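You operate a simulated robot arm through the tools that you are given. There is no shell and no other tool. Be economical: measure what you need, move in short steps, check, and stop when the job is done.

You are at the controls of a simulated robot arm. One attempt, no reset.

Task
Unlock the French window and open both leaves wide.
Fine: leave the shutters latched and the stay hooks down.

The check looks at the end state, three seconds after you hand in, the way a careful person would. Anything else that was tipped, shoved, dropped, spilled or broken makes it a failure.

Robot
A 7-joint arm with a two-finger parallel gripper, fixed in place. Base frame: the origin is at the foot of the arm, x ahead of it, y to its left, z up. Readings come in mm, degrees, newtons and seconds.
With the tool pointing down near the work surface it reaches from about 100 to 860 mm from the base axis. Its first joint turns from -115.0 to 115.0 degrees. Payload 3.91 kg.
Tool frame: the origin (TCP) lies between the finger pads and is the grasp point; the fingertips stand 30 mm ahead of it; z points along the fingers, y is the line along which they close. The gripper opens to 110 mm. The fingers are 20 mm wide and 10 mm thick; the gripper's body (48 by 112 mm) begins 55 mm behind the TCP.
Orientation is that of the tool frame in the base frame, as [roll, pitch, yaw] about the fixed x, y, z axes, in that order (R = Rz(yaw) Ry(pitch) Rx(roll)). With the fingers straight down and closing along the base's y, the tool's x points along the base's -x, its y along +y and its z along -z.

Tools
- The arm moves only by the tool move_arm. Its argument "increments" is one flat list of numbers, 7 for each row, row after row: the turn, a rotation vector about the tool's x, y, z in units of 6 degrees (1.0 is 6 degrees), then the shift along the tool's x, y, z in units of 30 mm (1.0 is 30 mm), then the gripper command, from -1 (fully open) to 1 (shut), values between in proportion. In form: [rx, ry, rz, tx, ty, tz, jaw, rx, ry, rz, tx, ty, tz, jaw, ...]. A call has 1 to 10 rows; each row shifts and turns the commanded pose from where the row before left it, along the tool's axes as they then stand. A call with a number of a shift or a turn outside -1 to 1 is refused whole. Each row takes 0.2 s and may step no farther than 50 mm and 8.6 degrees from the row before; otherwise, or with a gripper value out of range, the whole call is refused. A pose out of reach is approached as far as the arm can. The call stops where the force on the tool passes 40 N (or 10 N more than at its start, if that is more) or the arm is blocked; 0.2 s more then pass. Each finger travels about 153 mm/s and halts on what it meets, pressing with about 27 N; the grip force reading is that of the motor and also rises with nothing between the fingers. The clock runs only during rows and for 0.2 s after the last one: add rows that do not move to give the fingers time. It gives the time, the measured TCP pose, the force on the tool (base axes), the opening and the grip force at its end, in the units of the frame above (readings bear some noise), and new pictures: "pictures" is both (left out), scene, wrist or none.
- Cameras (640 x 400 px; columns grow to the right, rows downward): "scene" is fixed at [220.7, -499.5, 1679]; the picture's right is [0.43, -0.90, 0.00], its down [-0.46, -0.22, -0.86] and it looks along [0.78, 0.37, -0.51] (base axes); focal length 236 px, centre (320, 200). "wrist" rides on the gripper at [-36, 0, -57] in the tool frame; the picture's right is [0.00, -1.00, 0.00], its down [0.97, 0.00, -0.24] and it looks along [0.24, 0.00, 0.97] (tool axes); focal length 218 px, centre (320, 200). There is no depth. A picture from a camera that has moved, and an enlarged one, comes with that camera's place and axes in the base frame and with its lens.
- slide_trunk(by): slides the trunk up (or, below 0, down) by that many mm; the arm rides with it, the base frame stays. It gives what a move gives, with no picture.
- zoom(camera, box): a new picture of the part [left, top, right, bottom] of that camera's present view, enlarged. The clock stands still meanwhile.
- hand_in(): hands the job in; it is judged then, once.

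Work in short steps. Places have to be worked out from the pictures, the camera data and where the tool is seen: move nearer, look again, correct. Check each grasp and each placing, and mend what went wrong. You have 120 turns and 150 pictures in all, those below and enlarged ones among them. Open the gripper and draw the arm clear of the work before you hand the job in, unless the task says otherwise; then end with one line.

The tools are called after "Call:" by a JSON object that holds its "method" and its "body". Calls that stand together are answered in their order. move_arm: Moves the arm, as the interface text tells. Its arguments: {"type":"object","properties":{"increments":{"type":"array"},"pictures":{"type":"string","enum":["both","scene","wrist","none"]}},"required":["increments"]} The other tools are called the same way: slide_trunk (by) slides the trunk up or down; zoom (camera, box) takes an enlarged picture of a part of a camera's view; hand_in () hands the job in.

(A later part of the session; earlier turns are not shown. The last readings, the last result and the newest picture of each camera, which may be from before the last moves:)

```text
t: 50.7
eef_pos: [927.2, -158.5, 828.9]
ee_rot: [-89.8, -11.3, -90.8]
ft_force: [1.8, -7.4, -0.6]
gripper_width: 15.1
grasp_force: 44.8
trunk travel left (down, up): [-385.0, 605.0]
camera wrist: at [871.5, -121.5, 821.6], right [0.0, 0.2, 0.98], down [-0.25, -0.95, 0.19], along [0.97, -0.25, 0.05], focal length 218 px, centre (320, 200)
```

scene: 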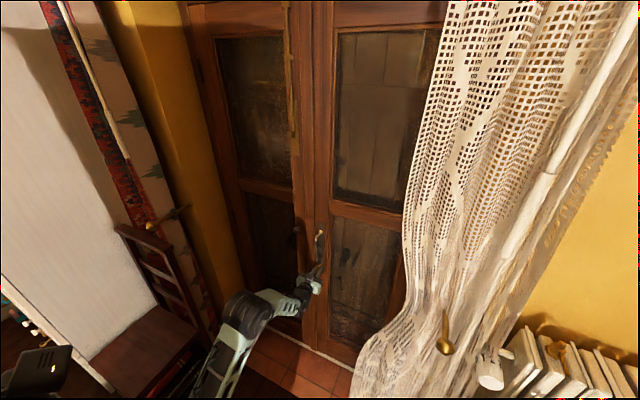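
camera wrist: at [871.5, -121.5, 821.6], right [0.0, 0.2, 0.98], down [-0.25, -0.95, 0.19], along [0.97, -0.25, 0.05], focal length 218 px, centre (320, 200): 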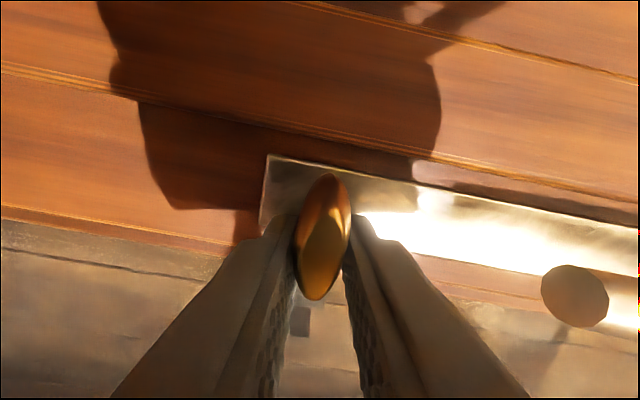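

The bow now lags, so there is a stop at about 90°, which means the key is fully turned. I rotate back the overshoot, release partway, and withdraw straight back.

Call:
{"method": "move_arm", "body": {"increments": [0, 0, 1, 0, 0, 0, 1, 0, 0, 0, 0, 0, 0, 0.3, 0, 0, 0, 0, 0, 0, 0.2, 0, 0, 0, 0, 0, -0.8, 0.2, 0, 0, 0, 0, 0, -0.8, 0.2], "pictures": "wrist"}}

```text
t: 51.9
eef_pos: [880.0, -156.1, 829.9]
ee_rot: [-89.6, -5.2, -90.6]
ft_force: [-0.9, -0.3, -0.1]
gripper_width: 44.1
grasp_force: 0.0
trunk travel left (down, up): [-385.0, 605.0]
camera wrist: at [823.7, -119.1, 825.9], right [-0.01, 0.09, 1.0], down [-0.25, -0.96, 0.09], along [0.97, -0.25, 0.03], focal length 218 px, centre (320, 200)
```

wrist: 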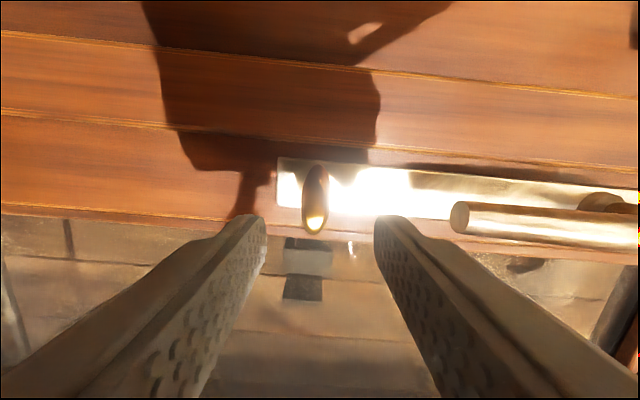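

The key stays horizontal. I back off, rotate the hand back upright, and raise the trunk to lever height.

Call:
{"method": "move_arm", "body": {"increments": [0, 0, 0, 0, 0, -1, 0.2, 0, 0, 1, 0, 0, 0, 0, 0, 0, 1, 0, 0, 0, 0, 0, 0, 1, 0, 0, 0, -0.2, 0, 0, 1, 0, 0, 0, -0.2, 0, 0, 1, 0, 0, 0, -0.2, 0, 0, 1, 0, 0, 0, -0.2, 0, 0, 1, 0, 0, 0, -0.2, 0, 0, 1, 0, 0, 0, -0.2, 0, 0, 1, 0, 0, 0, -0.2], "pictures": "none"}}

Call:
{"method": "move_arm", "body": {"increments": [0, 0, 1, 0, 0, 0, -0.2, 0, 0, 1, 0, 0, 0, -0.2, 0, 0, 1, 0, 0, 0, -0.2, 0, 0, 1, 0, 0, 0, -0.2, 0, 0, 1, 0, 0, 0, -0.2, 0, 0, 1, 0, 0, 0, -0.2, 0, 0, 0.87, 0, 0, 0, -0.2], "pictures": "none"}}

Call:
{"method": "slide_trunk", "body": {"by": 80}}

Call:
{"method": "move_arm", "body": {"increments": [0, 0, 0, 0, 0, 0, -0.4], "pictures": "wrist"}}

```text
t: 54.1
eef_pos: [847.3, -156.1, 829.7]
ee_rot: [-89.5, 48.9, -90.2]
ft_force: [-0.2, -0.3, 0.0]
gripper_width: 65.9
grasp_force: 0.0
trunk travel left (down, up): [-385.0, 605.0]
```

```text
t: 55.7
eef_pos: [848.9, -157.5, 830.0]
ee_rot: [22.0, 89.6, 21.2]
ft_force: [-0.2, -0.1, 0.2]
gripper_width: 65.9
grasp_force: 0.1
trunk travel left (down, up): [-385.0, 605.0]
```

```text
t: 56.8
eef_pos: [848.9, -156.6, 910.0]
ee_rot: [3.0, 89.7, 2.3]
ft_force: [-0.2, 0.6, 0.7]
gripper_width: 65.9
grasp_force: 0.0
trunk travel left (down, up): [-465.0, 525.0]
```

```text
t: 57.2
eef_pos: [848.9, -156.7, 909.4]
ee_rot: [2.7, 89.7, 2.1]
ft_force: [-0.3, 0.2, 0.1]
gripper_width: 77.0
grasp_force: 0.2
trunk travel left (down, up): [-465.0, 525.0]
camera wrist: at [792.2, -155.8, 945.3], right [-0.01, -1.0, 0.0], down [-0.23, 0.0, -0.97], along [0.97, -0.01, -0.23], focal length 218 px, centre (320, 200)
```

wrist: 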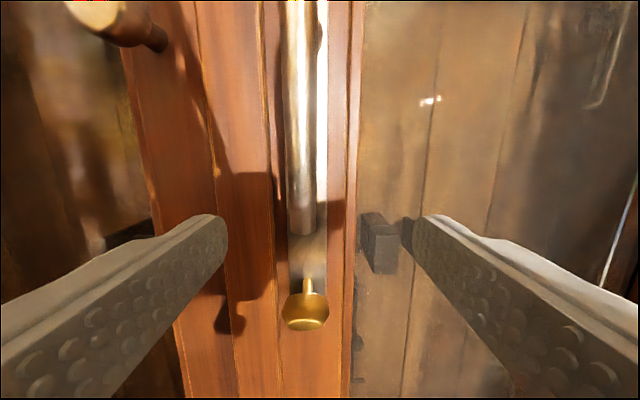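

The lever end is at about (931,-143,888), about 20 mm thick. I move y +13, go forward 77, and close on the lever at z≈908.

Call:
{"method": "move_arm", "body": {"increments": [0, 0, 0, 0, 0.43, 0.57, -0.4, 0, 0, 0, 0, 0, 1, -0.4, 0, 0, 0, 0, 0, 1, -0.4, 0, 0, 0, 0, 0, 0, 0.4, 0, 0, 0, 0, 0, 0, 1, 0, 0, 0, 0, 0, 0, 1], "pictures": "wrist"}}

```text
t: 58.6
eef_pos: [925.7, -146.6, 909.5]
ee_rot: [8.7, 89.7, 7.6]
ft_force: [2.9, -17.8, 0.6]
gripper_width: 16.7
grasp_force: 45.4
trunk travel left (down, up): [-465.0, 525.0]
camera wrist: at [868.7, -145.4, 945.9], right [-0.02, -1.0, 0.0], down [-0.23, 0.0, -0.97], along [0.97, -0.02, -0.23], focal length 218 px, centre (320, 200)
```

wrist: 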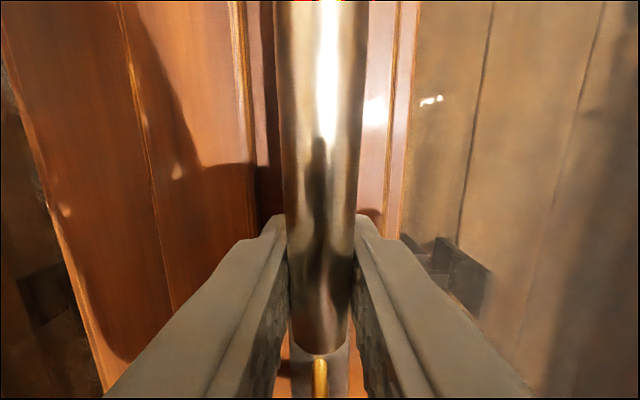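

The lever is gripped. I try turning counter-clockwise (lower end toward -y) about the pivot at z≈1012, three small steps.

Call:
{"method": "move_arm", "body": {"increments": [0, 0, -1, 0, -0.4, 0, 1, 0, 0, -1, 0, -0.355, 0, 1, 0, 0, -1, 0, -0.355, 0, 1], "pictures": "wrist"}}

```text
t: 59.4
eef_pos: [925.5, -177.5, 913.5]
ee_rot: [-88.4, 71.9, -89.2]
ft_force: [5.7, -7.7, 6.1]
gripper_width: 17.3
grasp_force: 45.2
trunk travel left (down, up): [-465.0, 525.0]
camera wrist: at [868.0, -164.6, 947.8], right [-0.01, -0.95, 0.31], down [-0.24, -0.3, -0.93], along [0.97, -0.09, -0.22], focal length 218 px, centre (320, 200)
```

wrist: 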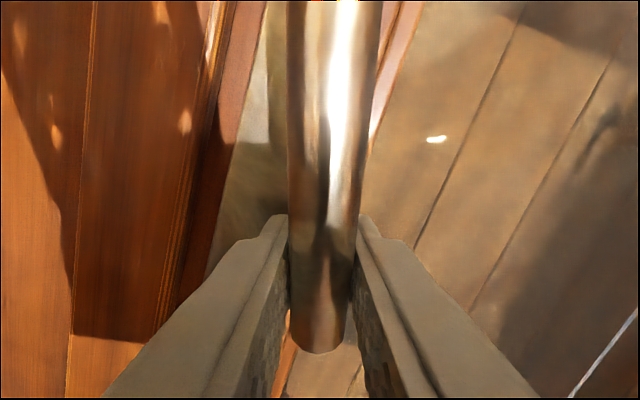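

The lever turns freely. I continue.

Call:
{"method": "move_arm", "body": {"increments": [0, 0, -1, 0, -0.355, 0, 1, 0, 0, -1, 0, -0.355, 0, 1, 0, 0, -1, 0, -0.355, 0, 1, 0, 0, -1, 0, -0.355, 0, 1, 0, 0, -1, 0, -0.355, 0, 1, 0, 0, -1, 0, -0.355, 0, 1], "pictures": "wrist"}}

```text
t: 60.8
eef_pos: [923.6, -230.5, 946.8]
ee_rot: [-89.6, 35.9, -90.4]
ft_force: [19.0, -4.8, 6.6]
gripper_width: 18.4
grasp_force: 45.2
trunk travel left (down, up): [-465.0, 525.0]
camera wrist: at [868.3, -199.6, 967.4], right [-0.01, -0.59, 0.81], down [-0.25, -0.78, -0.57], along [0.97, -0.2, -0.14], focal length 218 px, centre (320, 200)
```

wrist: 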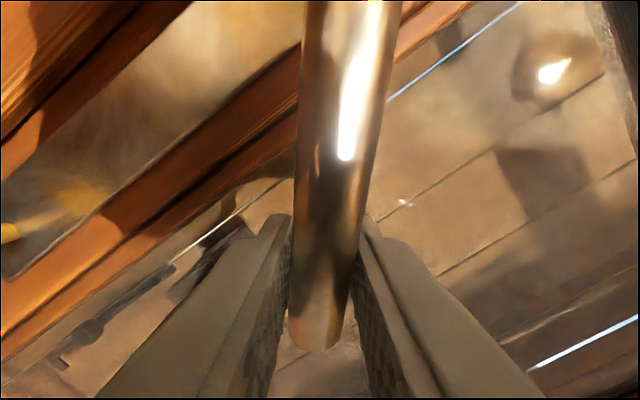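

Angle is about 53° and still moving. I continue toward horizontal.

Call:
{"method": "move_arm", "body": {"increments": [0, 0, -1, 0, -0.36, 0, 1, 0, 0, -1, 0, -0.36, 0, 1, 0, 0, -1, 0, -0.36, 0, 1, 0, 0, -1, 0, -0.36, 0, 1], "pictures": "wrist"}}

```text
t: 61.8
eef_pos: [924.6, -252.6, 986.2]
ee_rot: [-89.7, 12.0, -90.7]
ft_force: [12.0, -15.5, 3.0]
gripper_width: 18.7
grasp_force: 45.2
trunk travel left (down, up): [-465.0, 525.0]
camera wrist: at [868.5, -215.8, 993.0], right [-0.01, -0.21, 0.98], down [-0.25, -0.95, -0.2], along [0.97, -0.25, -0.05], focal length 218 px, centre (320, 200)
```

wrist: 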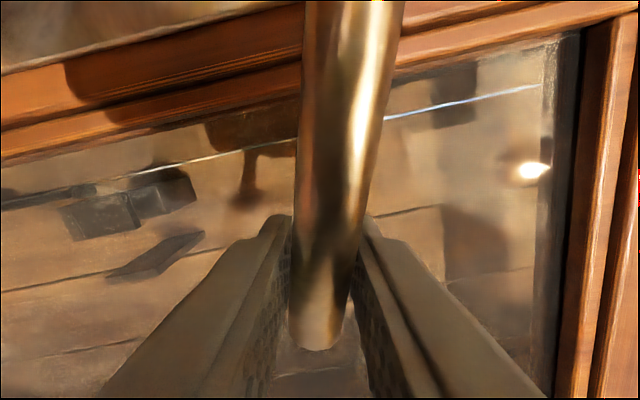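

Call:
{"method": "move_arm", "body": {"increments": [0, 0, -1, 0.05, -0.36, 0, 1, 0, 0, -1, 0.05, -0.36, 0, 1, 0, 0, -0.5, 0, -0.25, 0, 1]}}

```text
t: 62.6
eef_pos: [924.3, -257.7, 1014.3]
ee_rot: [-89.6, -3.0, -90.8]
ft_force: [4.9, -15.3, 6.9]
gripper_width: 18.3
grasp_force: 44.7
trunk travel left (down, up): [-465.0, 525.0]
camera wrist: at [868.3, -220.4, 1012.2], right [-0.01, 0.05, 1.0], down [-0.25, -0.97, 0.05], along [0.97, -0.25, 0.02], focal length 218 px, centre (320, 200)
```

scene: 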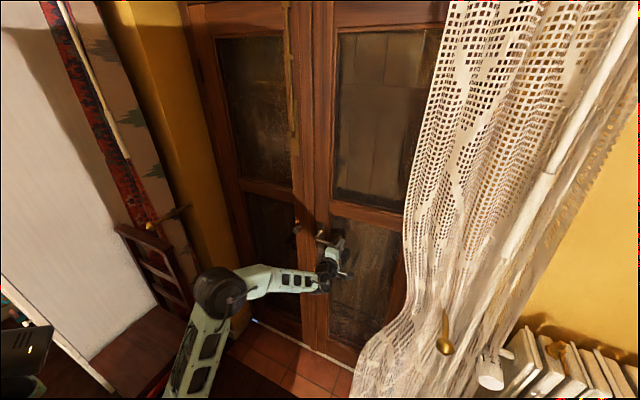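
wrist: 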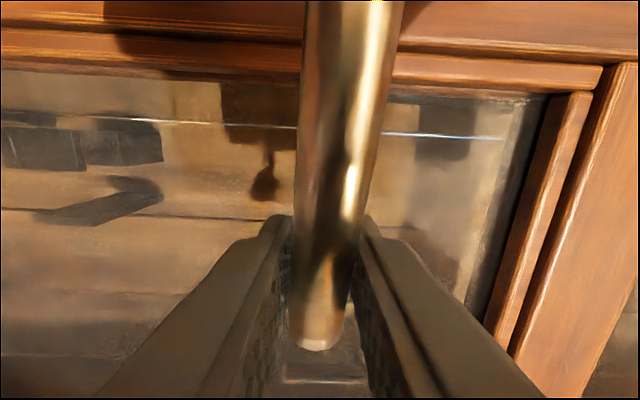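

The lever is horizontal. Now I pull the right leaf inward along its arc (hinge about (990,-566)), a short pull first.

Call:
{"method": "move_arm", "body": {"increments": [0, -0.4, 0, 0.1, 0, -0.45, 1, 0, -0.8, 0, 0.19, 0, -0.88, 1]}}

```text
t: 63.2
eef_pos: [885.5, -265.2, 1014.9]
ee_rot: [-89.8, -2.9, -83.5]
ft_force: [-2.8, -3.0, 11.6]
gripper_width: 18.3
grasp_force: 44.9
trunk travel left (down, up): [-465.0, 525.0]
camera wrist: at [824.5, -235.4, 1013.6], right [-0.01, 0.05, 1.0], down [-0.13, -0.99, 0.05], along [0.99, -0.13, 0.01], focal length 218 px, centre (320, 200)
```

scene: 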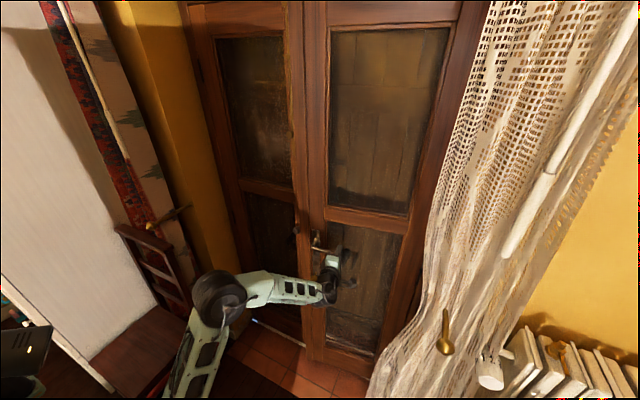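
wrist: 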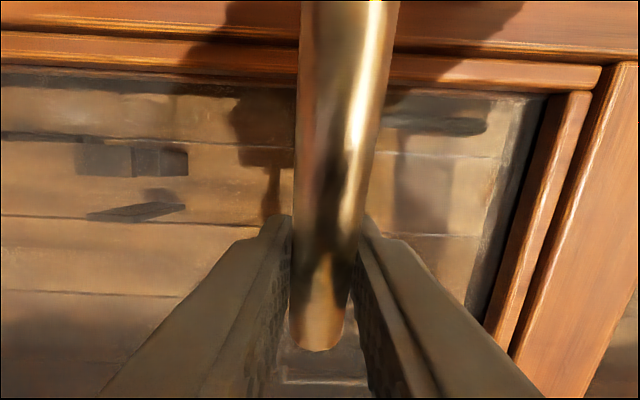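

The leaf opens and the curtain yields with it. I continue along the arc.

Call:
{"method": "move_arm", "body": {"increments": [0, -0.8, 0, 0.19, 0, -0.88, 1, 0, -0.8, 0, 0.19, 0, -0.88, 1, 0, -0.8, 0, 0.19, 0, -0.88, 1, 0, -0.8, 0, 0.19, 0, -0.88, 1]}}

```text
t: 64.2
eef_pos: [784.3, -310.0, 1018.2]
ee_rot: [-91.0, -2.8, -64.1]
ft_force: [-14.2, 13.2, 10.4]
gripper_width: 17.6
grasp_force: 45.2
trunk travel left (down, up): [-465.0, 525.0]
camera wrist: at [718.5, -302.5, 1017.0], right [-0.01, 0.05, 1.0], down [0.21, -0.98, 0.05], along [0.98, 0.21, -0.01], focal length 218 px, centre (320, 200)
```

scene: 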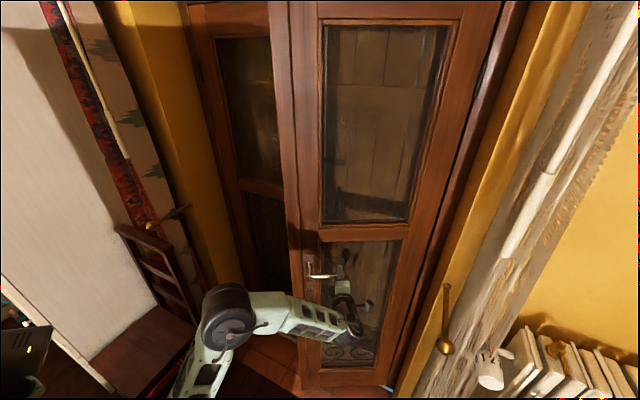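
wrist: 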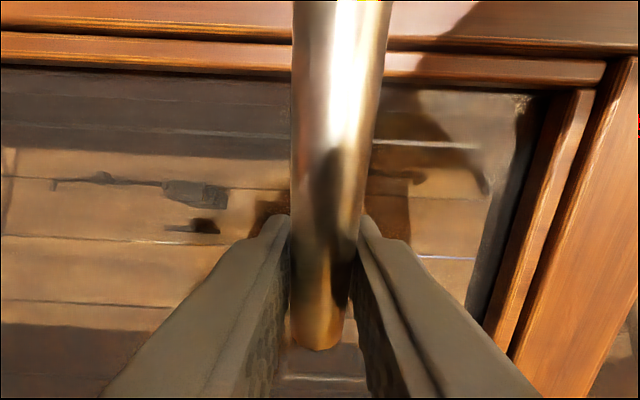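

Call:
{"method": "move_arm", "body": {"increments": [0, -0.8, 0, 0.2, 0, -0.84, 1, 0, -0.8, 0, 0.2, 0, -0.84, 1, 0, -0.8, 0, 0.2, 0, -0.84, 1, 0, -0.8, 0, 0.2, 0, -0.84, 1]}}

```text
t: 65.0
eef_pos: [738.9, -351.8, 1019.8]
ee_rot: [-91.2, -2.5, -52.2]
ft_force: [-12.4, 10.7, 8.6]
gripper_width: 17.5
grasp_force: 44.7
trunk travel left (down, up): [-465.0, 525.0]
stopped in row 3: the force on the tool passed its limit (the readings are from after the stop); the commanded pose is now the measured one
camera wrist: at [672.3, -356.9, 1018.9], right [-0.01, 0.05, 1.0], down [0.4, -0.91, 0.05], along [0.91, 0.4, -0.01], focal length 218 px, centre (320, 200)
```

scene: 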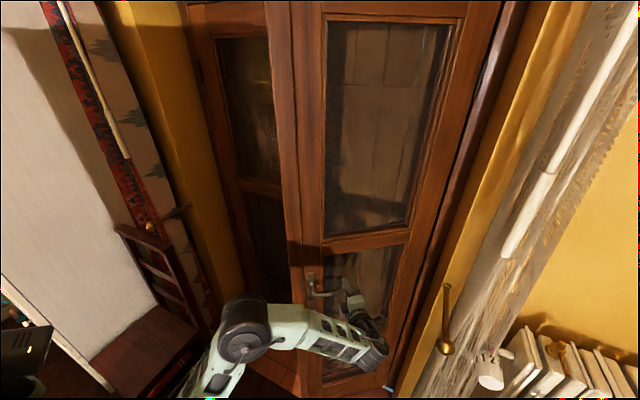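
wrist: 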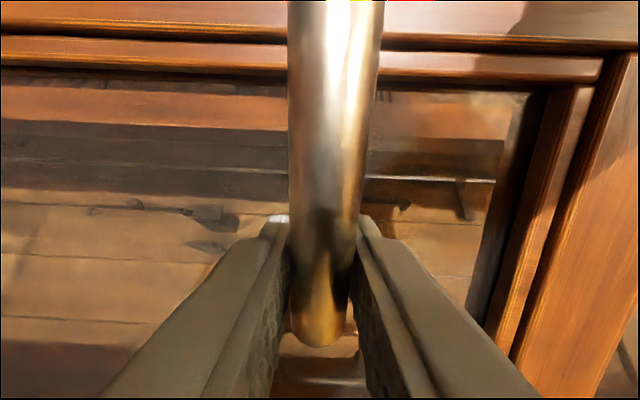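

Opened about 38°, and the arc fit puts the hinge at (966,-569), R≈315. I use a corrected tangent for a few more steps.

Call:
{"method": "move_arm", "body": {"increments": [0, -0.8, 0, 0.1, 0, -0.87, 1, 0, -0.8, 0, 0.1, 0, -0.87, 1, 0, -0.8, 0, 0.1, 0, -0.87, 1]}}

```text
t: 65.8
eef_pos: [688.1, -414.1, 1018.7]
ee_rot: [-92.2, -2.0, -38.4]
ft_force: [27.4, -20.4, 8.3]
gripper_width: 16.8
grasp_force: 45.4
trunk travel left (down, up): [-465.0, 525.0]
camera wrist: at [624.8, -436.2, 1019.5], right [0.0, 0.05, 1.0], down [0.61, -0.79, 0.04], along [0.79, 0.61, -0.03], focal length 218 px, centre (320, 200)
```

scene: 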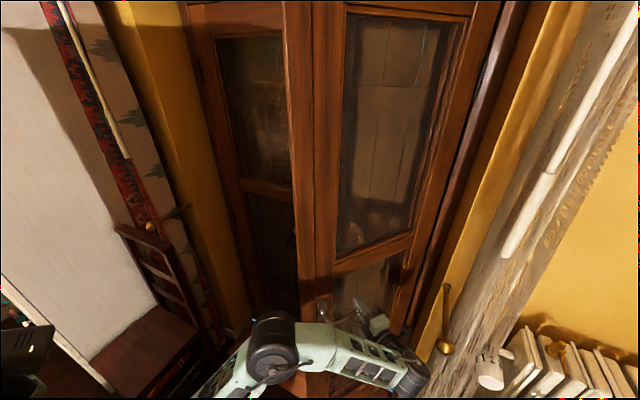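
wrist: 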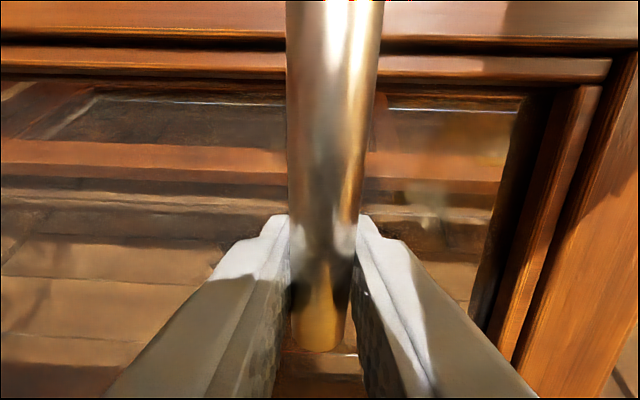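

Open to about 52°. I release the lever and retreat along the tool axis.

Call:
{"method": "move_arm", "body": {"increments": [0, 0, 0, 0, 0, 0, 0.5, 0, 0, 0, 0, 0, 0, 0.2, 0, 0, 0, 0, 0, -0.7, 0.2, 0, 0, 0, 0, 0, -0.9, 0.2, 0, 0, 0, 0, 0, -0.9, 0.2]}}

```text
t: 67.0
eef_pos: [641.0, -471.0, 1022.8]
ee_rot: [-92.0, -2.0, -37.9]
ft_force: [1.1, -1.2, 0.3]
gripper_width: 43.8
grasp_force: 0.0
trunk travel left (down, up): [-465.0, 525.0]
camera wrist: at [578.5, -492.8, 1023.6], right [0.0, 0.05, 1.0], down [0.62, -0.79, 0.04], along [0.79, 0.62, -0.03], focal length 218 px, centre (320, 200)
```

scene: 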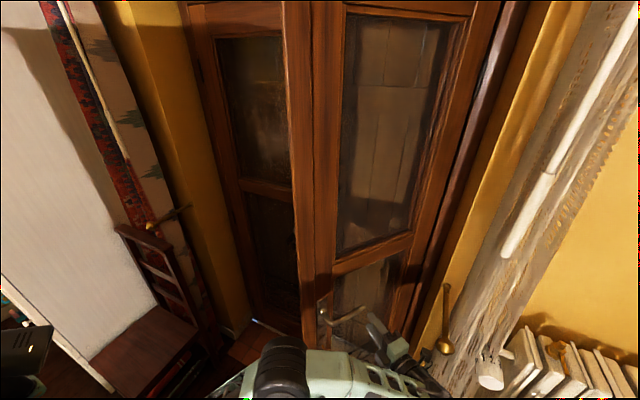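
wrist: 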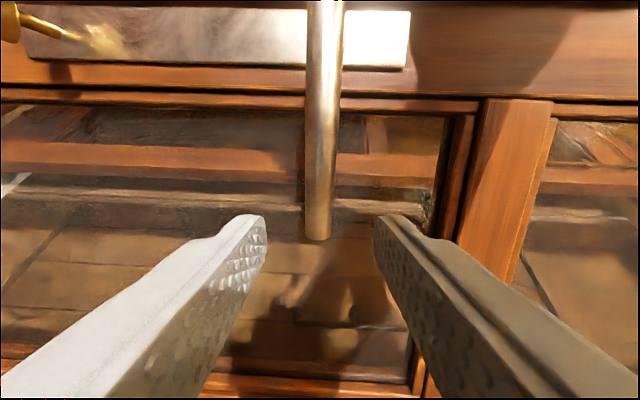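

The lever stays up. To push the leaf the rest of the way I must get around its free edge, at about (607,-288). I retreat and roll the hand back, then pitch it down.

Call:
{"method": "move_arm", "body": {"increments": [0, 0, 0, 0, 0, -1, 0.2, 0, 0, 0, 0, 0, -1, 0.2, 0, 0, 1, 0, 0, 0, 0.5, 0, 0, 1, 0, 0, 0, 1, 0, 0, 1, 0, 0, 0, 1, 0, 0, 1, 0, 0, 0, 1, 0, 0, 1, 0, 0, 0, 1, 0, 0, 1, 0, 0, 0, 1, 0, 0, 1, 0, 0, 0, 1, 0, 0, 1, 0, 0, 0, 1], "pictures": "none"}}

Call:
{"method": "move_arm", "body": {"increments": [0, 0, 1, 0, 0, 0, 1, 0, 0, 1, 0, 0, 0, 1, 0, 0, 1, 0, 0, 0, 1, 0, 0, 1, 0, 0, 0, 1, 0, 0, 1, 0, 0, 0, 1, 0, 0, 1, 0, 0, 0, 1, 0, 0, 1, 0, 0, 0, 1], "pictures": "scene"}}

```text
t: 69.2
eef_pos: [605.4, -517.0, 1025.0]
ee_rot: [-93.0, 46.1, -40.2]
ft_force: [1.0, -0.9, 0.7]
gripper_width: 0.3
grasp_force: 27.4
trunk travel left (down, up): [-465.0, 525.0]
```

```text
t: 70.8
eef_pos: [604.6, -517.4, 1024.1]
ee_rot: [-138.3, 87.1, -86.2]
ft_force: [-0.5, -0.7, -0.3]
gripper_width: 0.0
grasp_force: 27.0
trunk travel left (down, up): [-465.0, 525.0]
```

scene: 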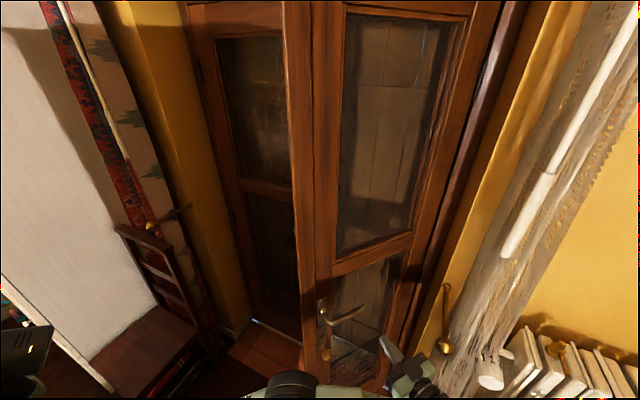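

Now I pitch down ~42° and back off toward the base.

Call:
{"method": "move_arm", "body": {"increments": [0, 1, 0, 0, 0, -0.6, 1, 0, 1, 0, 0, 0, -0.6, 1, 0, 1, 0, 0, 0, -0.6, 1, 0, 1, 0, 0, 0, -0.6, 1, 0, 1, 0, 0, 0, -0.6, 1, 0, 1, 0, 0, 0, 0, 1, 0, 1, 0, 0, 0, 0, 1], "pictures": "none"}}

Call:
{"method": "move_arm", "body": {"increments": [0.7, 0, 0.7, 0, 0.3, 0, 1, 0.7, 0, 0.7, 0, 0.5, 0, 1, 0.7, 0, 0.7, 0, 0.7, 0, 1, 0.7, 0, 0.7, 0, 0.7, 0, 1, 0.7, 0, 0.7, 0, 0.7, 0, 1, 0.7, 0, 0.7, 0, 0.7, 0, 1]}}

```text
t: 72.4
eef_pos: [550.9, -585.8, 1047.3]
ee_rot: [-177.2, 45.9, -125.9]
ft_force: [-0.1, 0.1, 0.1]
gripper_width: 0.0
grasp_force: 27.4
trunk travel left (down, up): [-465.0, 525.0]
```

```text
t: 73.8
eef_pos: [488.7, -499.2, 1044.7]
ee_rot: [-178.4, 46.9, -162.5]
ft_force: [0.4, -0.2, 0.1]
gripper_width: 0.0
grasp_force: 26.6
trunk travel left (down, up): [-465.0, 525.0]
camera wrist: at [473.9, -502.1, 1108.9], right [0.28, -0.96, 0.02], down [-0.8, -0.24, -0.54], along [0.53, 0.14, -0.84], focal length 218 px, centre (320, 200)
```

scene: 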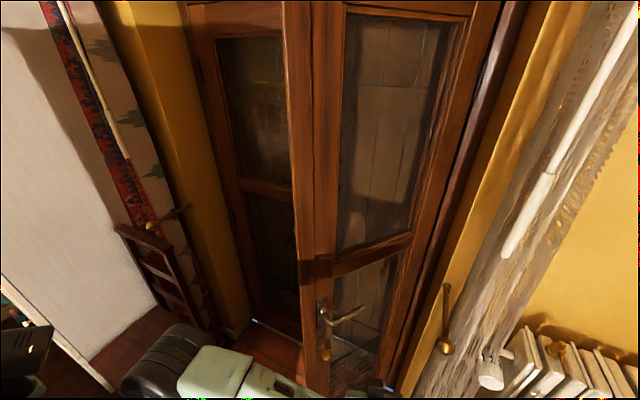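
wrist: 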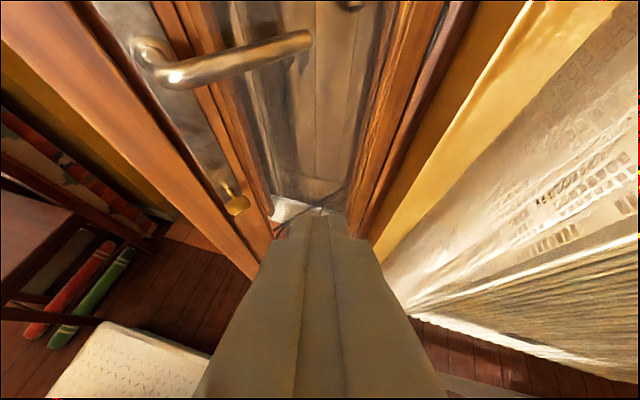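

The edge is at about (620,-280). I swing the heading to about -40° while moving left past the edge.

Call:
{"method": "move_arm", "body": {"increments": [0.7, 0, 0.7, -0.15, 0.87, 0.16, 1, 0.7, 0, 0.7, -0.09, 0.89, 0.09, 1, 0.7, 0, 0.7, -0.02, 0.9, 0.02, 1, 0.7, 0, 0.7, 0.04, 0.9, -0.05, 1, 0.7, 0, 0.7, 0.11, 0.89, -0.11, 1, 0.7, 0, 0.7, 0.17, 0.87, -0.18, 1, 0.7, 0, 0.7, 0.23, 0.83, -0.25, 1, 0.7, 0, 0.7, 0.29, 0.79, -0.31, 1, 0.7, 0, 0.7, 0.34, 0.75, -0.37, 1]}}

```text
t: 75.8
eef_pos: [559.9, -286.0, 940.6]
ee_rot: [178.7, 47.1, 142.1]
ft_force: [-0.2, -0.6, -0.1]
gripper_width: 0.2
grasp_force: 26.9
out of reach, approached as far as the arm can: row 5, 6, 7, 8, 9
trunk travel left (down, up): [-465.0, 525.0]
camera wrist: at [545.4, -275.4, 1005.7], right [-0.6, -0.8, -0.02], down [-0.66, 0.51, -0.55], along [0.45, -0.32, -0.84], focal length 218 px, centre (320, 200)
```

scene: 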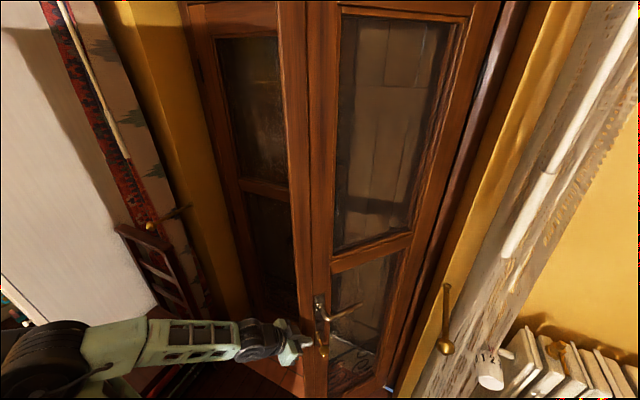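
wrist: 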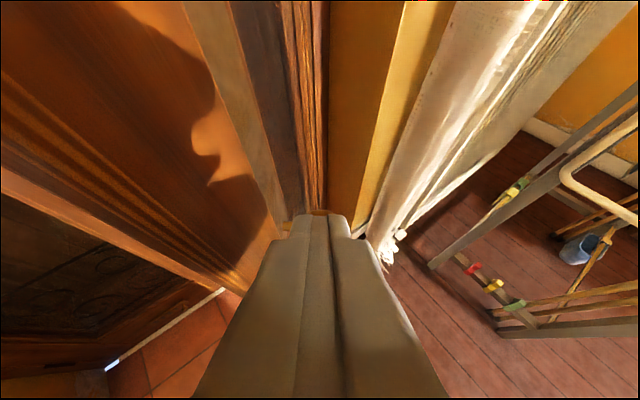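

I'm stopped just in front of the leaf's edge by the close-in limit. I back off, raise the trunk, and lower the arm relative to it to get working room.

Call:
{"method": "move_arm", "body": {"increments": [0, 0, 0, 0, 0, -0.8, 1], "pictures": "none"}}

Call:
{"method": "slide_trunk", "body": {"by": 250}}

Call:
{"method": "move_arm", "body": {"increments": [0, 0, 0, 0.68, 0, 0.73, 1, 0, 0, 0, 0.68, 0, 0.73, 1, 0, 0, 0, 0.68, 0, 0.73, 1, 0, 0, 0, 0.68, 0, 0.73, 1, 0, 0, 0, 0.68, 0, 0.73, 1, 0, 0, 0, 0.68, 0.3, 0.73, 1, 0, 0, 0, 0, 0.8, 0, 1, 0, 0, 0, 0, 0.8, 0, 1]}}

```text
t: 76.2
eef_pos: [558.8, -287.5, 942.1]
ee_rot: [178.7, 47.0, 142.1]
ft_force: [-0.1, -0.6, 0.1]
gripper_width: 0.0
grasp_force: 27.2
out of reach, approached as far as the arm can: row 1
trunk travel left (down, up): [-465.0, 525.0]
```

```text
t: 78.8
eef_pos: [556.6, -287.8, 1193.0]
ee_rot: [178.6, 47.0, 142.0]
ft_force: [-0.6, -0.4, -1.0]
gripper_width: 0.0
grasp_force: 27.4
trunk travel left (down, up): [-715.0, 275.0]
```

```text
t: 79.6
eef_pos: [582.7, -294.9, 1109.2]
ee_rot: [179.0, 46.7, 142.6]
ft_force: [-12.2, 11.6, 1.2]
gripper_width: 0.1
grasp_force: 26.3
out of reach, approached as far as the arm can: row 2, 3, 4
trunk travel left (down, up): [-715.0, 275.0]
stopped in row 4: the force on the tool passed its limit (the readings are from after the stop); the commanded pose is now the measured one
camera wrist: at [569.9, -284.4, 1174.2], right [-0.6, -0.8, -0.01], down [-0.67, 0.51, -0.54], along [0.44, -0.31, -0.84], focal length 218 px, centre (320, 200)
```

scene: 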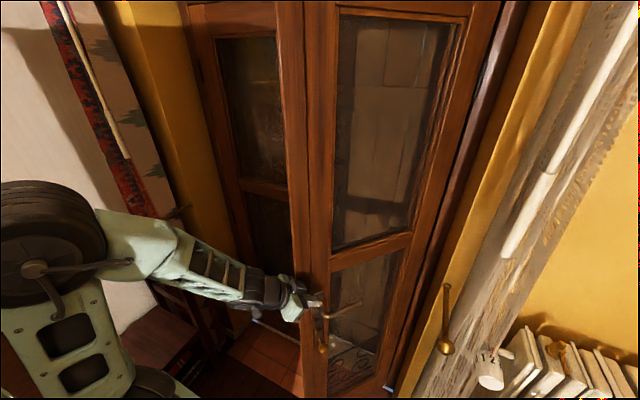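
wrist: 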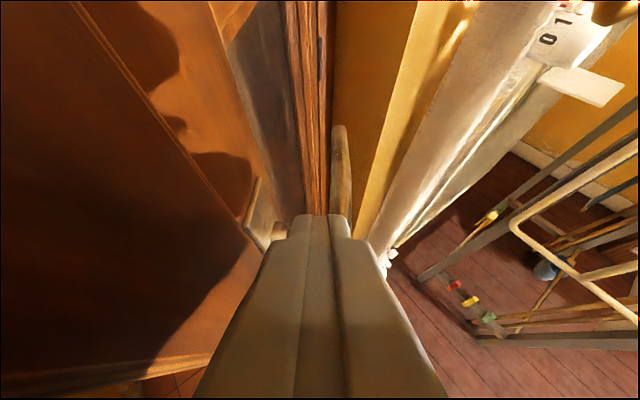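

I've made light contact with the leaf near the lever. I check the geometry closely.

Call:
{"method": "zoom", "body": {"camera": "scene", "box": [220, 240, 400, 400]}}

```text
2.50 times, centred on (310, 320) of scene
camera zoom: at [220.7, -499.5, 1679.0], right [0.43, -0.9, 0.0], down [-0.46, -0.22, -0.86], along [0.78, 0.37, -0.51], focal length 590 px, centre (345, -100)
```

zoom: 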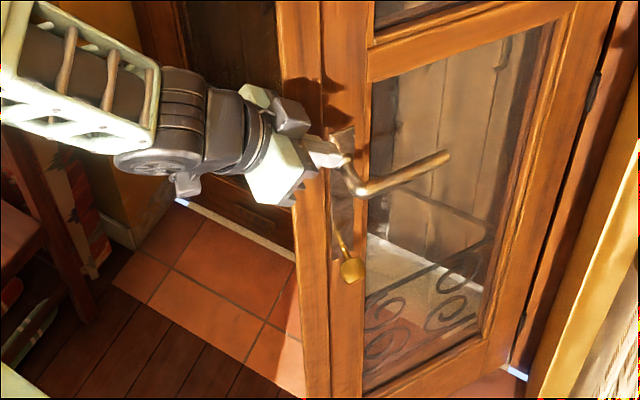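

The leaf's free edge with its cover strip is at about (610,-236), leaf at ~48°. I lift off and move left/back around it.

Call:
{"method": "move_arm", "body": {"increments": [0, 0, 0, -0.73, 0, -0.68, 1, 0, 0, 0, 0.53, 0.45, -0.57, 1, 0, 0, 0, 0.53, 0.45, -0.57, 1, 0, 0, 0, 0.53, 0.45, -0.57, 1, 0, 0, 0, 0.53, 0.45, -0.57, 1, 0, 0, 0, 0.53, 0.45, -0.57, 1], "pictures": "scene"}}

```text
t: 81.0
eef_pos: [569.1, -175.4, 1164.0]
ee_rot: [178.9, 46.7, 142.4]
ft_force: [-0.2, 0.0, 0.2]
gripper_width: 0.0
grasp_force: 26.9
out of reach, approached as far as the arm can: row 3, 4, 5, 6
trunk travel left (down, up): [-715.0, 275.0]
```

scene: 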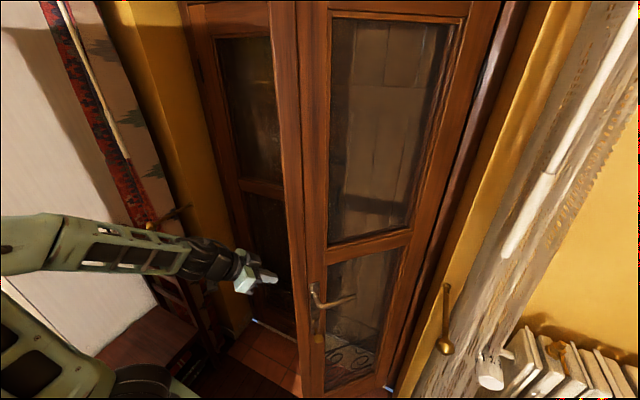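

Now left of the leaf at (569,-175,1164). The leaf's middle rail is at z≈1164, a solid place to push. I raise 16 mm and move ahead to x≈650 behind the leaf.

Call:
{"method": "slide_trunk", "body": {"by": 16}}

Call:
{"method": "move_arm", "body": {"increments": [0, 0, 0, -0.52, 0.48, 0.56, 1, 0, 0, 0, -0.52, 0.48, 0.56, 1, 0, 0, 0, -0.52, 0.48, 0.56, 1]}}

```text
t: 81.7
eef_pos: [566.9, -175.6, 1178.9]
ee_rot: [178.9, 46.6, 142.4]
ft_force: [-0.7, 0.0, -0.3]
gripper_width: 0.0
grasp_force: 27.0
trunk travel left (down, up): [-731.0, 259.0]
```

```text
t: 82.5
eef_pos: [650.0, -181.6, 1182.4]
ee_rot: [178.8, 46.6, 142.4]
ft_force: [-2.8, 3.2, 0.9]
gripper_width: 0.0
grasp_force: 27.4
trunk travel left (down, up): [-731.0, 259.0]
camera wrist: at [636.5, -172.4, 1246.8], right [-0.6, -0.8, -0.01], down [-0.67, 0.51, -0.54], along [0.44, -0.31, -0.84], focal length 218 px, centre (320, 200)
```

scene: 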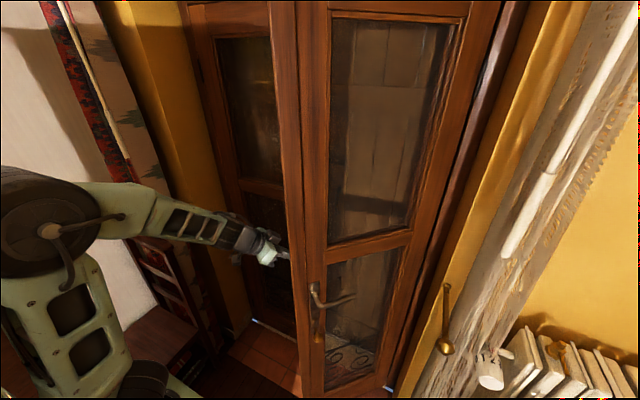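
wrist: 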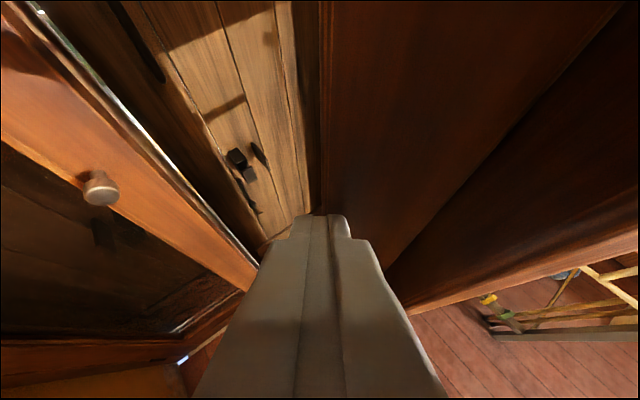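

I'm behind the leaf (it lies to the right of the fingers). I go in a bit more and then push it toward -y.

Call:
{"method": "move_arm", "body": {"increments": [0, 0, 0, -0.61, 0.19, 0.66, 1, 0, 0, 0, -0.61, 0.19, 0.66, 1, 0, 0, 0, -0.22, -0.85, 0.23, 1, 0, 0, 0, -0.22, -0.85, 0.23, 1, 0, 0, 0, -0.22, -0.85, 0.23, 1, 0, 0, 0, -0.22, -0.85, 0.23, 1]}}

```text
t: 82.8
eef_pos: [656.6, -178.5, 1181.9]
ee_rot: [178.6, 46.5, 143.2]
ft_force: [-17.3, 19.5, 16.3]
gripper_width: 0.0
grasp_force: 26.7
trunk travel left (down, up): [-731.0, 259.0]
stopped in row 1: the force on the tool passed its limit (the readings are from after the stop); the commanded pose is now the measured one
camera wrist: at [642.8, -168.2, 1246.7], right [-0.59, -0.81, -0.02], down [-0.68, 0.5, -0.54], along [0.44, -0.3, -0.84], focal length 218 px, centre (320, 200)
```

scene: 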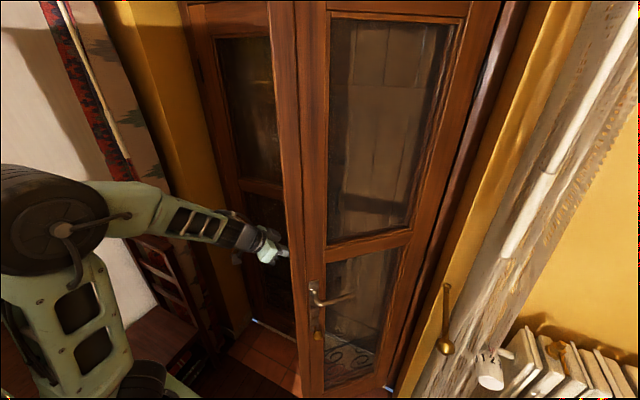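
wrist: 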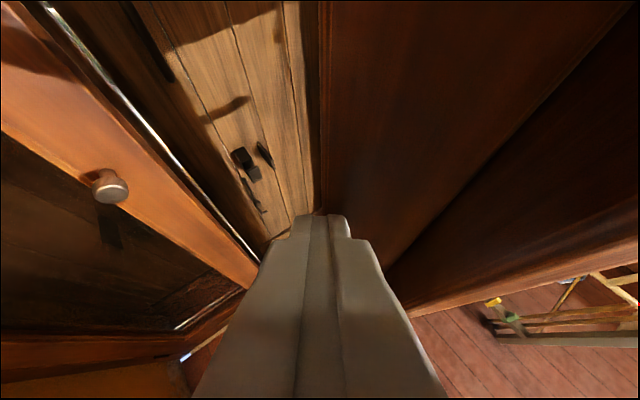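

The tip is against the leaf's edge (the leaf drifted to ~38°). I back off, step left 30 mm, then go in and push.

Call:
{"method": "move_arm", "body": {"increments": [0, 0, 0, 0.28, 0.1, -0.3, 1, 0, 0, 0, 0.39, 0.74, -0.42, 1, 0, 0, 0, -0.48, 0.55, 0.52, 1, 0, 0, 0, -0.48, 0.55, 0.52, 1, 0, 0, 0, -0.48, 0.55, 0.52, 1], "pictures": "wrist"}}

```text
t: 84.0
eef_pos: [730.6, -141.0, 1181.7]
ee_rot: [178.8, 46.3, 143.0]
ft_force: [-0.9, 1.1, -0.1]
gripper_width: 0.1
grasp_force: 26.7
trunk travel left (down, up): [-731.0, 259.0]
camera wrist: at [717.1, -132.3, 1246.1], right [-0.59, -0.81, -0.01], down [-0.68, 0.5, -0.54], along [0.44, -0.31, -0.84], focal length 218 px, centre (320, 200)
```

wrist: 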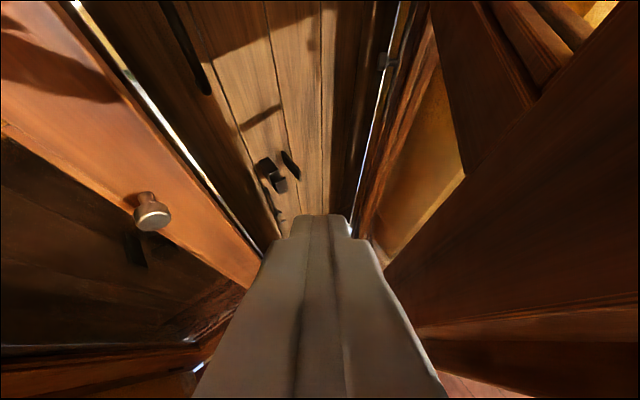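

I'm behind the leaf now. I turn the hand ~30° more to the right so the fingertips lead, and then push.

Call:
{"method": "move_arm", "body": {"increments": [0.7, 0, 0.7, 0, 0, 0, 1, 0.7, 0, 0.7, 0, 0, 0, 1, 0.7, 0, 0.7, 0, 0, 0, 1, 0.7, 0, 0.7, 0, 0, 0, 1, 0.7, 0, 0.7, 0, 0, 0, 1], "pictures": "both"}}

```text
t: 85.2
eef_pos: [728.9, -141.4, 1180.8]
ee_rot: [178.0, 45.6, 112.6]
ft_force: [0.3, -0.8, 0.9]
gripper_width: 0.1
grasp_force: 26.9
trunk travel left (down, up): [-731.0, 259.0]
camera wrist: at [721.6, -127.4, 1245.8], right [-0.91, -0.41, -0.02], down [-0.33, 0.78, -0.53], along [0.23, -0.47, -0.85], focal length 218 px, centre (320, 200)
```

scene: 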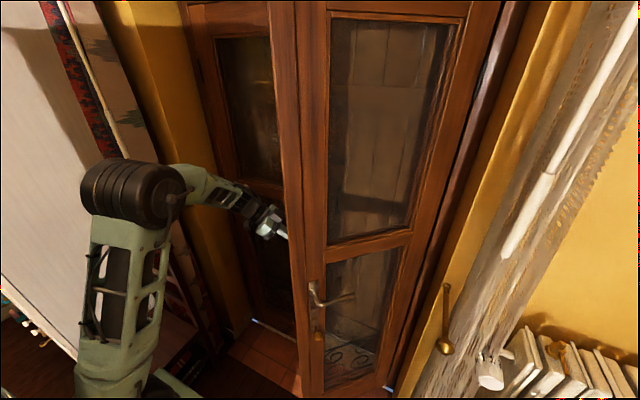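
wrist: 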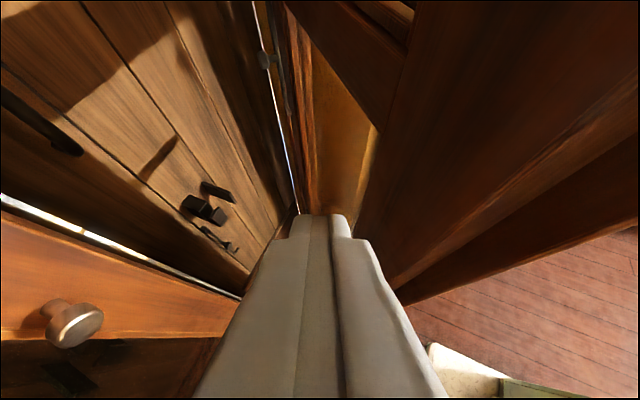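

Call:
{"method": "move_arm", "body": {"increments": [0, 0, 0, -0.58, -0.53, 0.59, 1, 0, 0, 0, -0.58, -0.53, 0.59, 1, 0, 0, 0, -0.58, -0.53, 0.59, 1, 0, 0, 0, -0.24, -0.86, 0.24, 1, 0, 0, 0, -0.24, -0.86, 0.24, 1, 0, 0, 0, -0.24, -0.86, 0.24, 1]}}

```text
t: 85.9
eef_pos: [717.7, -204.1, 1178.2]
ee_rot: [177.8, 45.2, 113.0]
ft_force: [-14.4, 19.2, 7.1]
gripper_width: 0.0
grasp_force: 27.1
trunk travel left (down, up): [-731.0, 259.0]
stopped in row 3: the force on the tool passed its limit (the readings are from after the stop); the commanded pose is now the measured one
camera wrist: at [709.6, -191.0, 1245.0], right [-0.91, -0.42, -0.03], down [-0.34, 0.78, -0.52], along [0.24, -0.46, -0.85], focal length 218 px, centre (320, 200)
```

scene: 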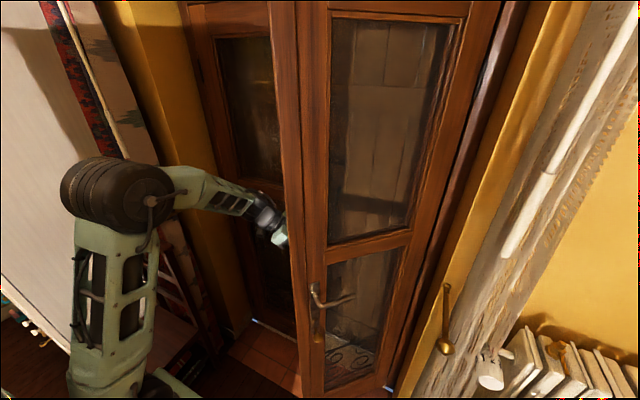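
wrist: 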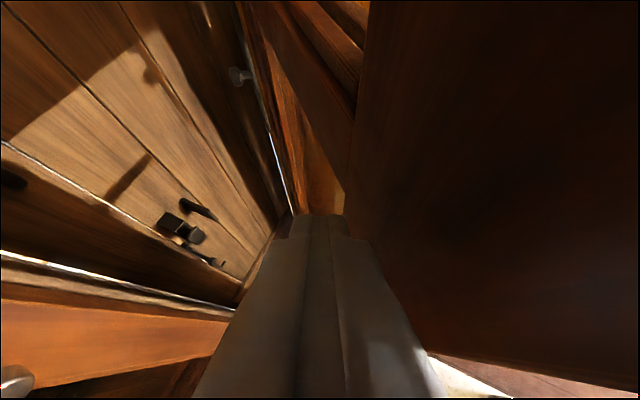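

Contact was made with the leaf at ~35°, a bit abruptly. I push perpendicular to it with a gentler ramp.

Call:
{"method": "move_arm", "body": {"increments": [0, 0, 0, -0.02, -0.15, 0.02, 1, 0, 0, 0, -0.04, -0.3, 0.04, 1, 0, 0, 0, -0.08, -0.45, 0.08, 1, 0, 0, 0, -0.1, -0.55, 0.1, 1, 0, 0, 0, -0.12, -0.6, 0.12, 1, 0, 0, 0, -0.14, -0.6, 0.14, 1, 0, 0, 0, -0.16, -0.6, 0.16, 1], "pictures": "scene"}}

```text
t: 87.5
eef_pos: [639.3, -276.7, 1174.8]
ee_rot: [177.9, 45.2, 113.0]
ft_force: [-1.1, 0.3, 0.3]
gripper_width: 0.0
grasp_force: 26.4
trunk travel left (down, up): [-731.0, 259.0]
```

scene: 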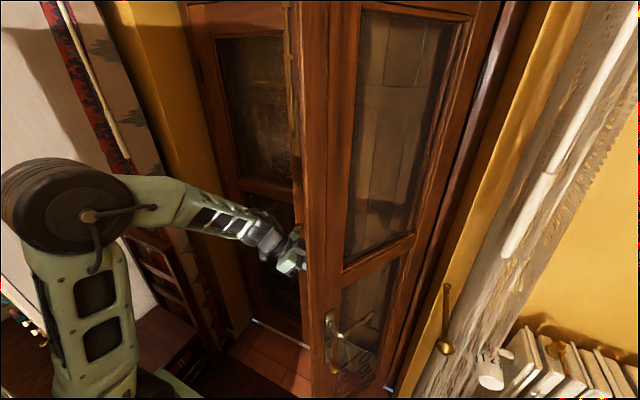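

The leaf moves freely. I continue along its arc.

Call:
{"method": "move_arm", "body": {"increments": [0, 0, 0, -0.32, -0.45, 0.33, 1, 0, 0, 0, -0.32, -0.45, 0.33, 1, 0, 0, 0, -0.32, -0.45, 0.33, 1, 0, 0, 0, -0.32, -0.45, 0.33, 1, 0, 0, 0, -0.28, -0.44, 0.28, 1, 0, 0, 0, -0.28, -0.44, 0.28, 1, 0, 0, 0, -0.28, -0.44, 0.28, 1, 0, 0, 0, -0.28, -0.44, 0.28, 1], "pictures": "scene"}}

```text
t: 89.3
eef_pos: [584.8, -412.7, 1173.0]
ee_rot: [177.8, 45.2, 112.9]
ft_force: [0.7, -0.3, -0.1]
gripper_width: 0.0
grasp_force: 27.0
trunk travel left (down, up): [-731.0, 259.0]
```

scene: 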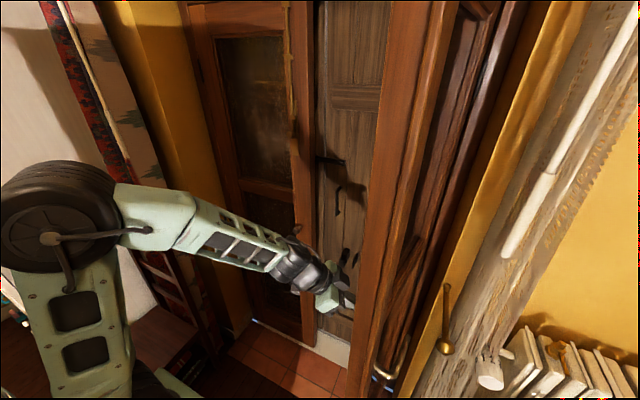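

The leaf is swinging wide. I follow up a little more to press it fully open.

Call:
{"method": "move_arm", "body": {"increments": [0, 0, 0, -0.35, -0.37, 0.35, 1, 0, 0, 0, -0.35, -0.37, 0.35, 1, 0, 0, 0, -0.35, -0.37, 0.35, 1, 0, 0, 0, -0.35, -0.37, 0.35, 1, 0, 0, 0, -0.35, -0.37, 0.35, 1]}}

```text
t: 90.5
eef_pos: [565.1, -502.3, 1171.4]
ee_rot: [177.9, 45.2, 113.1]
ft_force: [1.1, 0.5, 0.4]
gripper_width: 0.3
grasp_force: 27.4
trunk travel left (down, up): [-731.0, 259.0]
camera wrist: at [558.8, -488.4, 1236.9], right [-0.91, -0.41, -0.03], down [-0.34, 0.78, -0.52], along [0.24, -0.46, -0.85], focal length 218 px, centre (320, 200)
```

scene: 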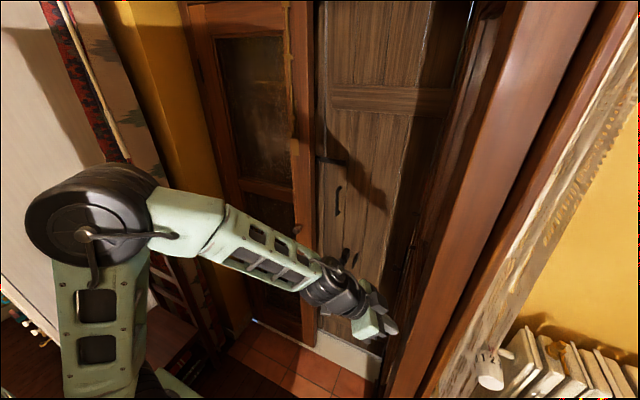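
wrist: 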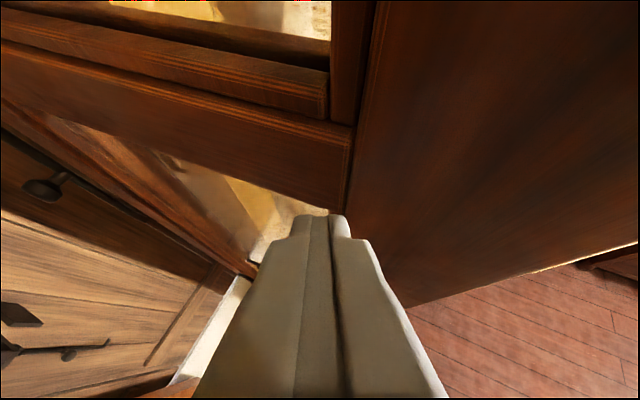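

The right leaf is beyond 90°. I withdraw from it and look at the left leaf's bottom for any other bolt.

Call:
{"method": "move_arm", "body": {"increments": [0, 0, 0, 0.2, 0.5, -0.8, 1, 0, 0, 0, 0.2, 0.8, -0.8, 1, 0, 0, 0, 0.2, 0.8, -0.8, 1, 0, 0, 0, 0.2, 0.8, -0.8, 1, -0.7, 0, -0.7, 0.2, 0.8, -0.8, 1, -0.7, 0, -0.7, 0.2, 0.5, -0.8, 1, -0.7, 0, -0.7, 0, 0.4, -0.4, 1]}}

Call:
{"method": "zoom", "body": {"camera": "scene", "box": [200, 250, 380, 370]}}

```text
t: 92.1
eef_pos: [628.8, -319.7, 1259.7]
ee_rot: [178.0, 45.5, 130.9]
ft_force: [-0.1, 0.3, -0.4]
gripper_width: 0.0
grasp_force: 26.6
trunk travel left (down, up): [-731.0, 259.0]
camera wrist: at [618.3, -308.5, 1325.4], right [-0.74, -0.67, -0.02], down [-0.56, 0.64, -0.53], along [0.37, -0.37, -0.85], focal length 218 px, centre (320, 200)
```

scene: 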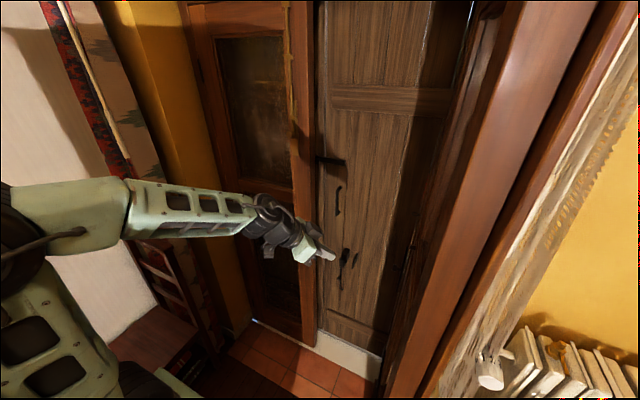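
wrist: 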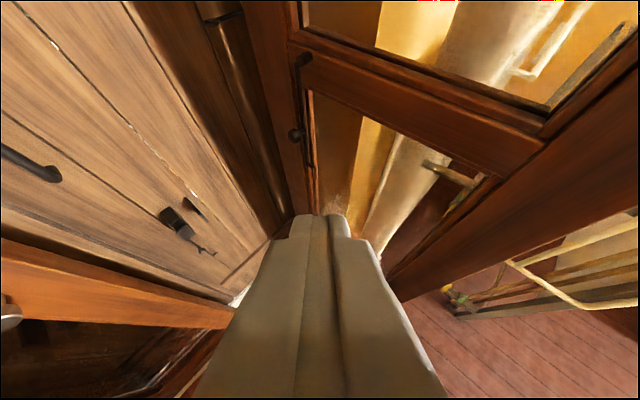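

```text
3.33 times, centred on (290, 310) of scene
camera zoom: at [220.7, -499.5, 1679.0], right [0.43, -0.9, 0.0], down [-0.46, -0.22, -0.86], along [0.78, 0.37, -0.51], focal length 787 px, centre (420, -167)
```

zoom: 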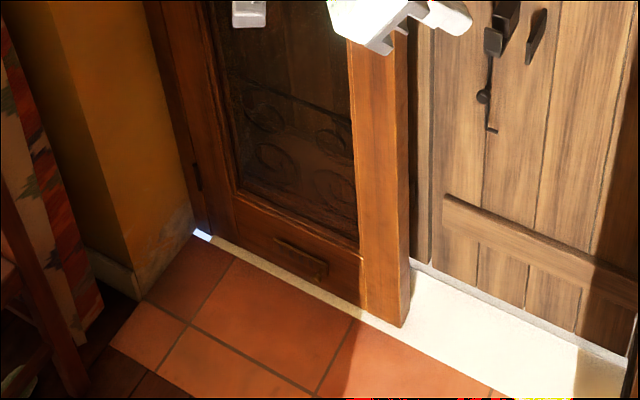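

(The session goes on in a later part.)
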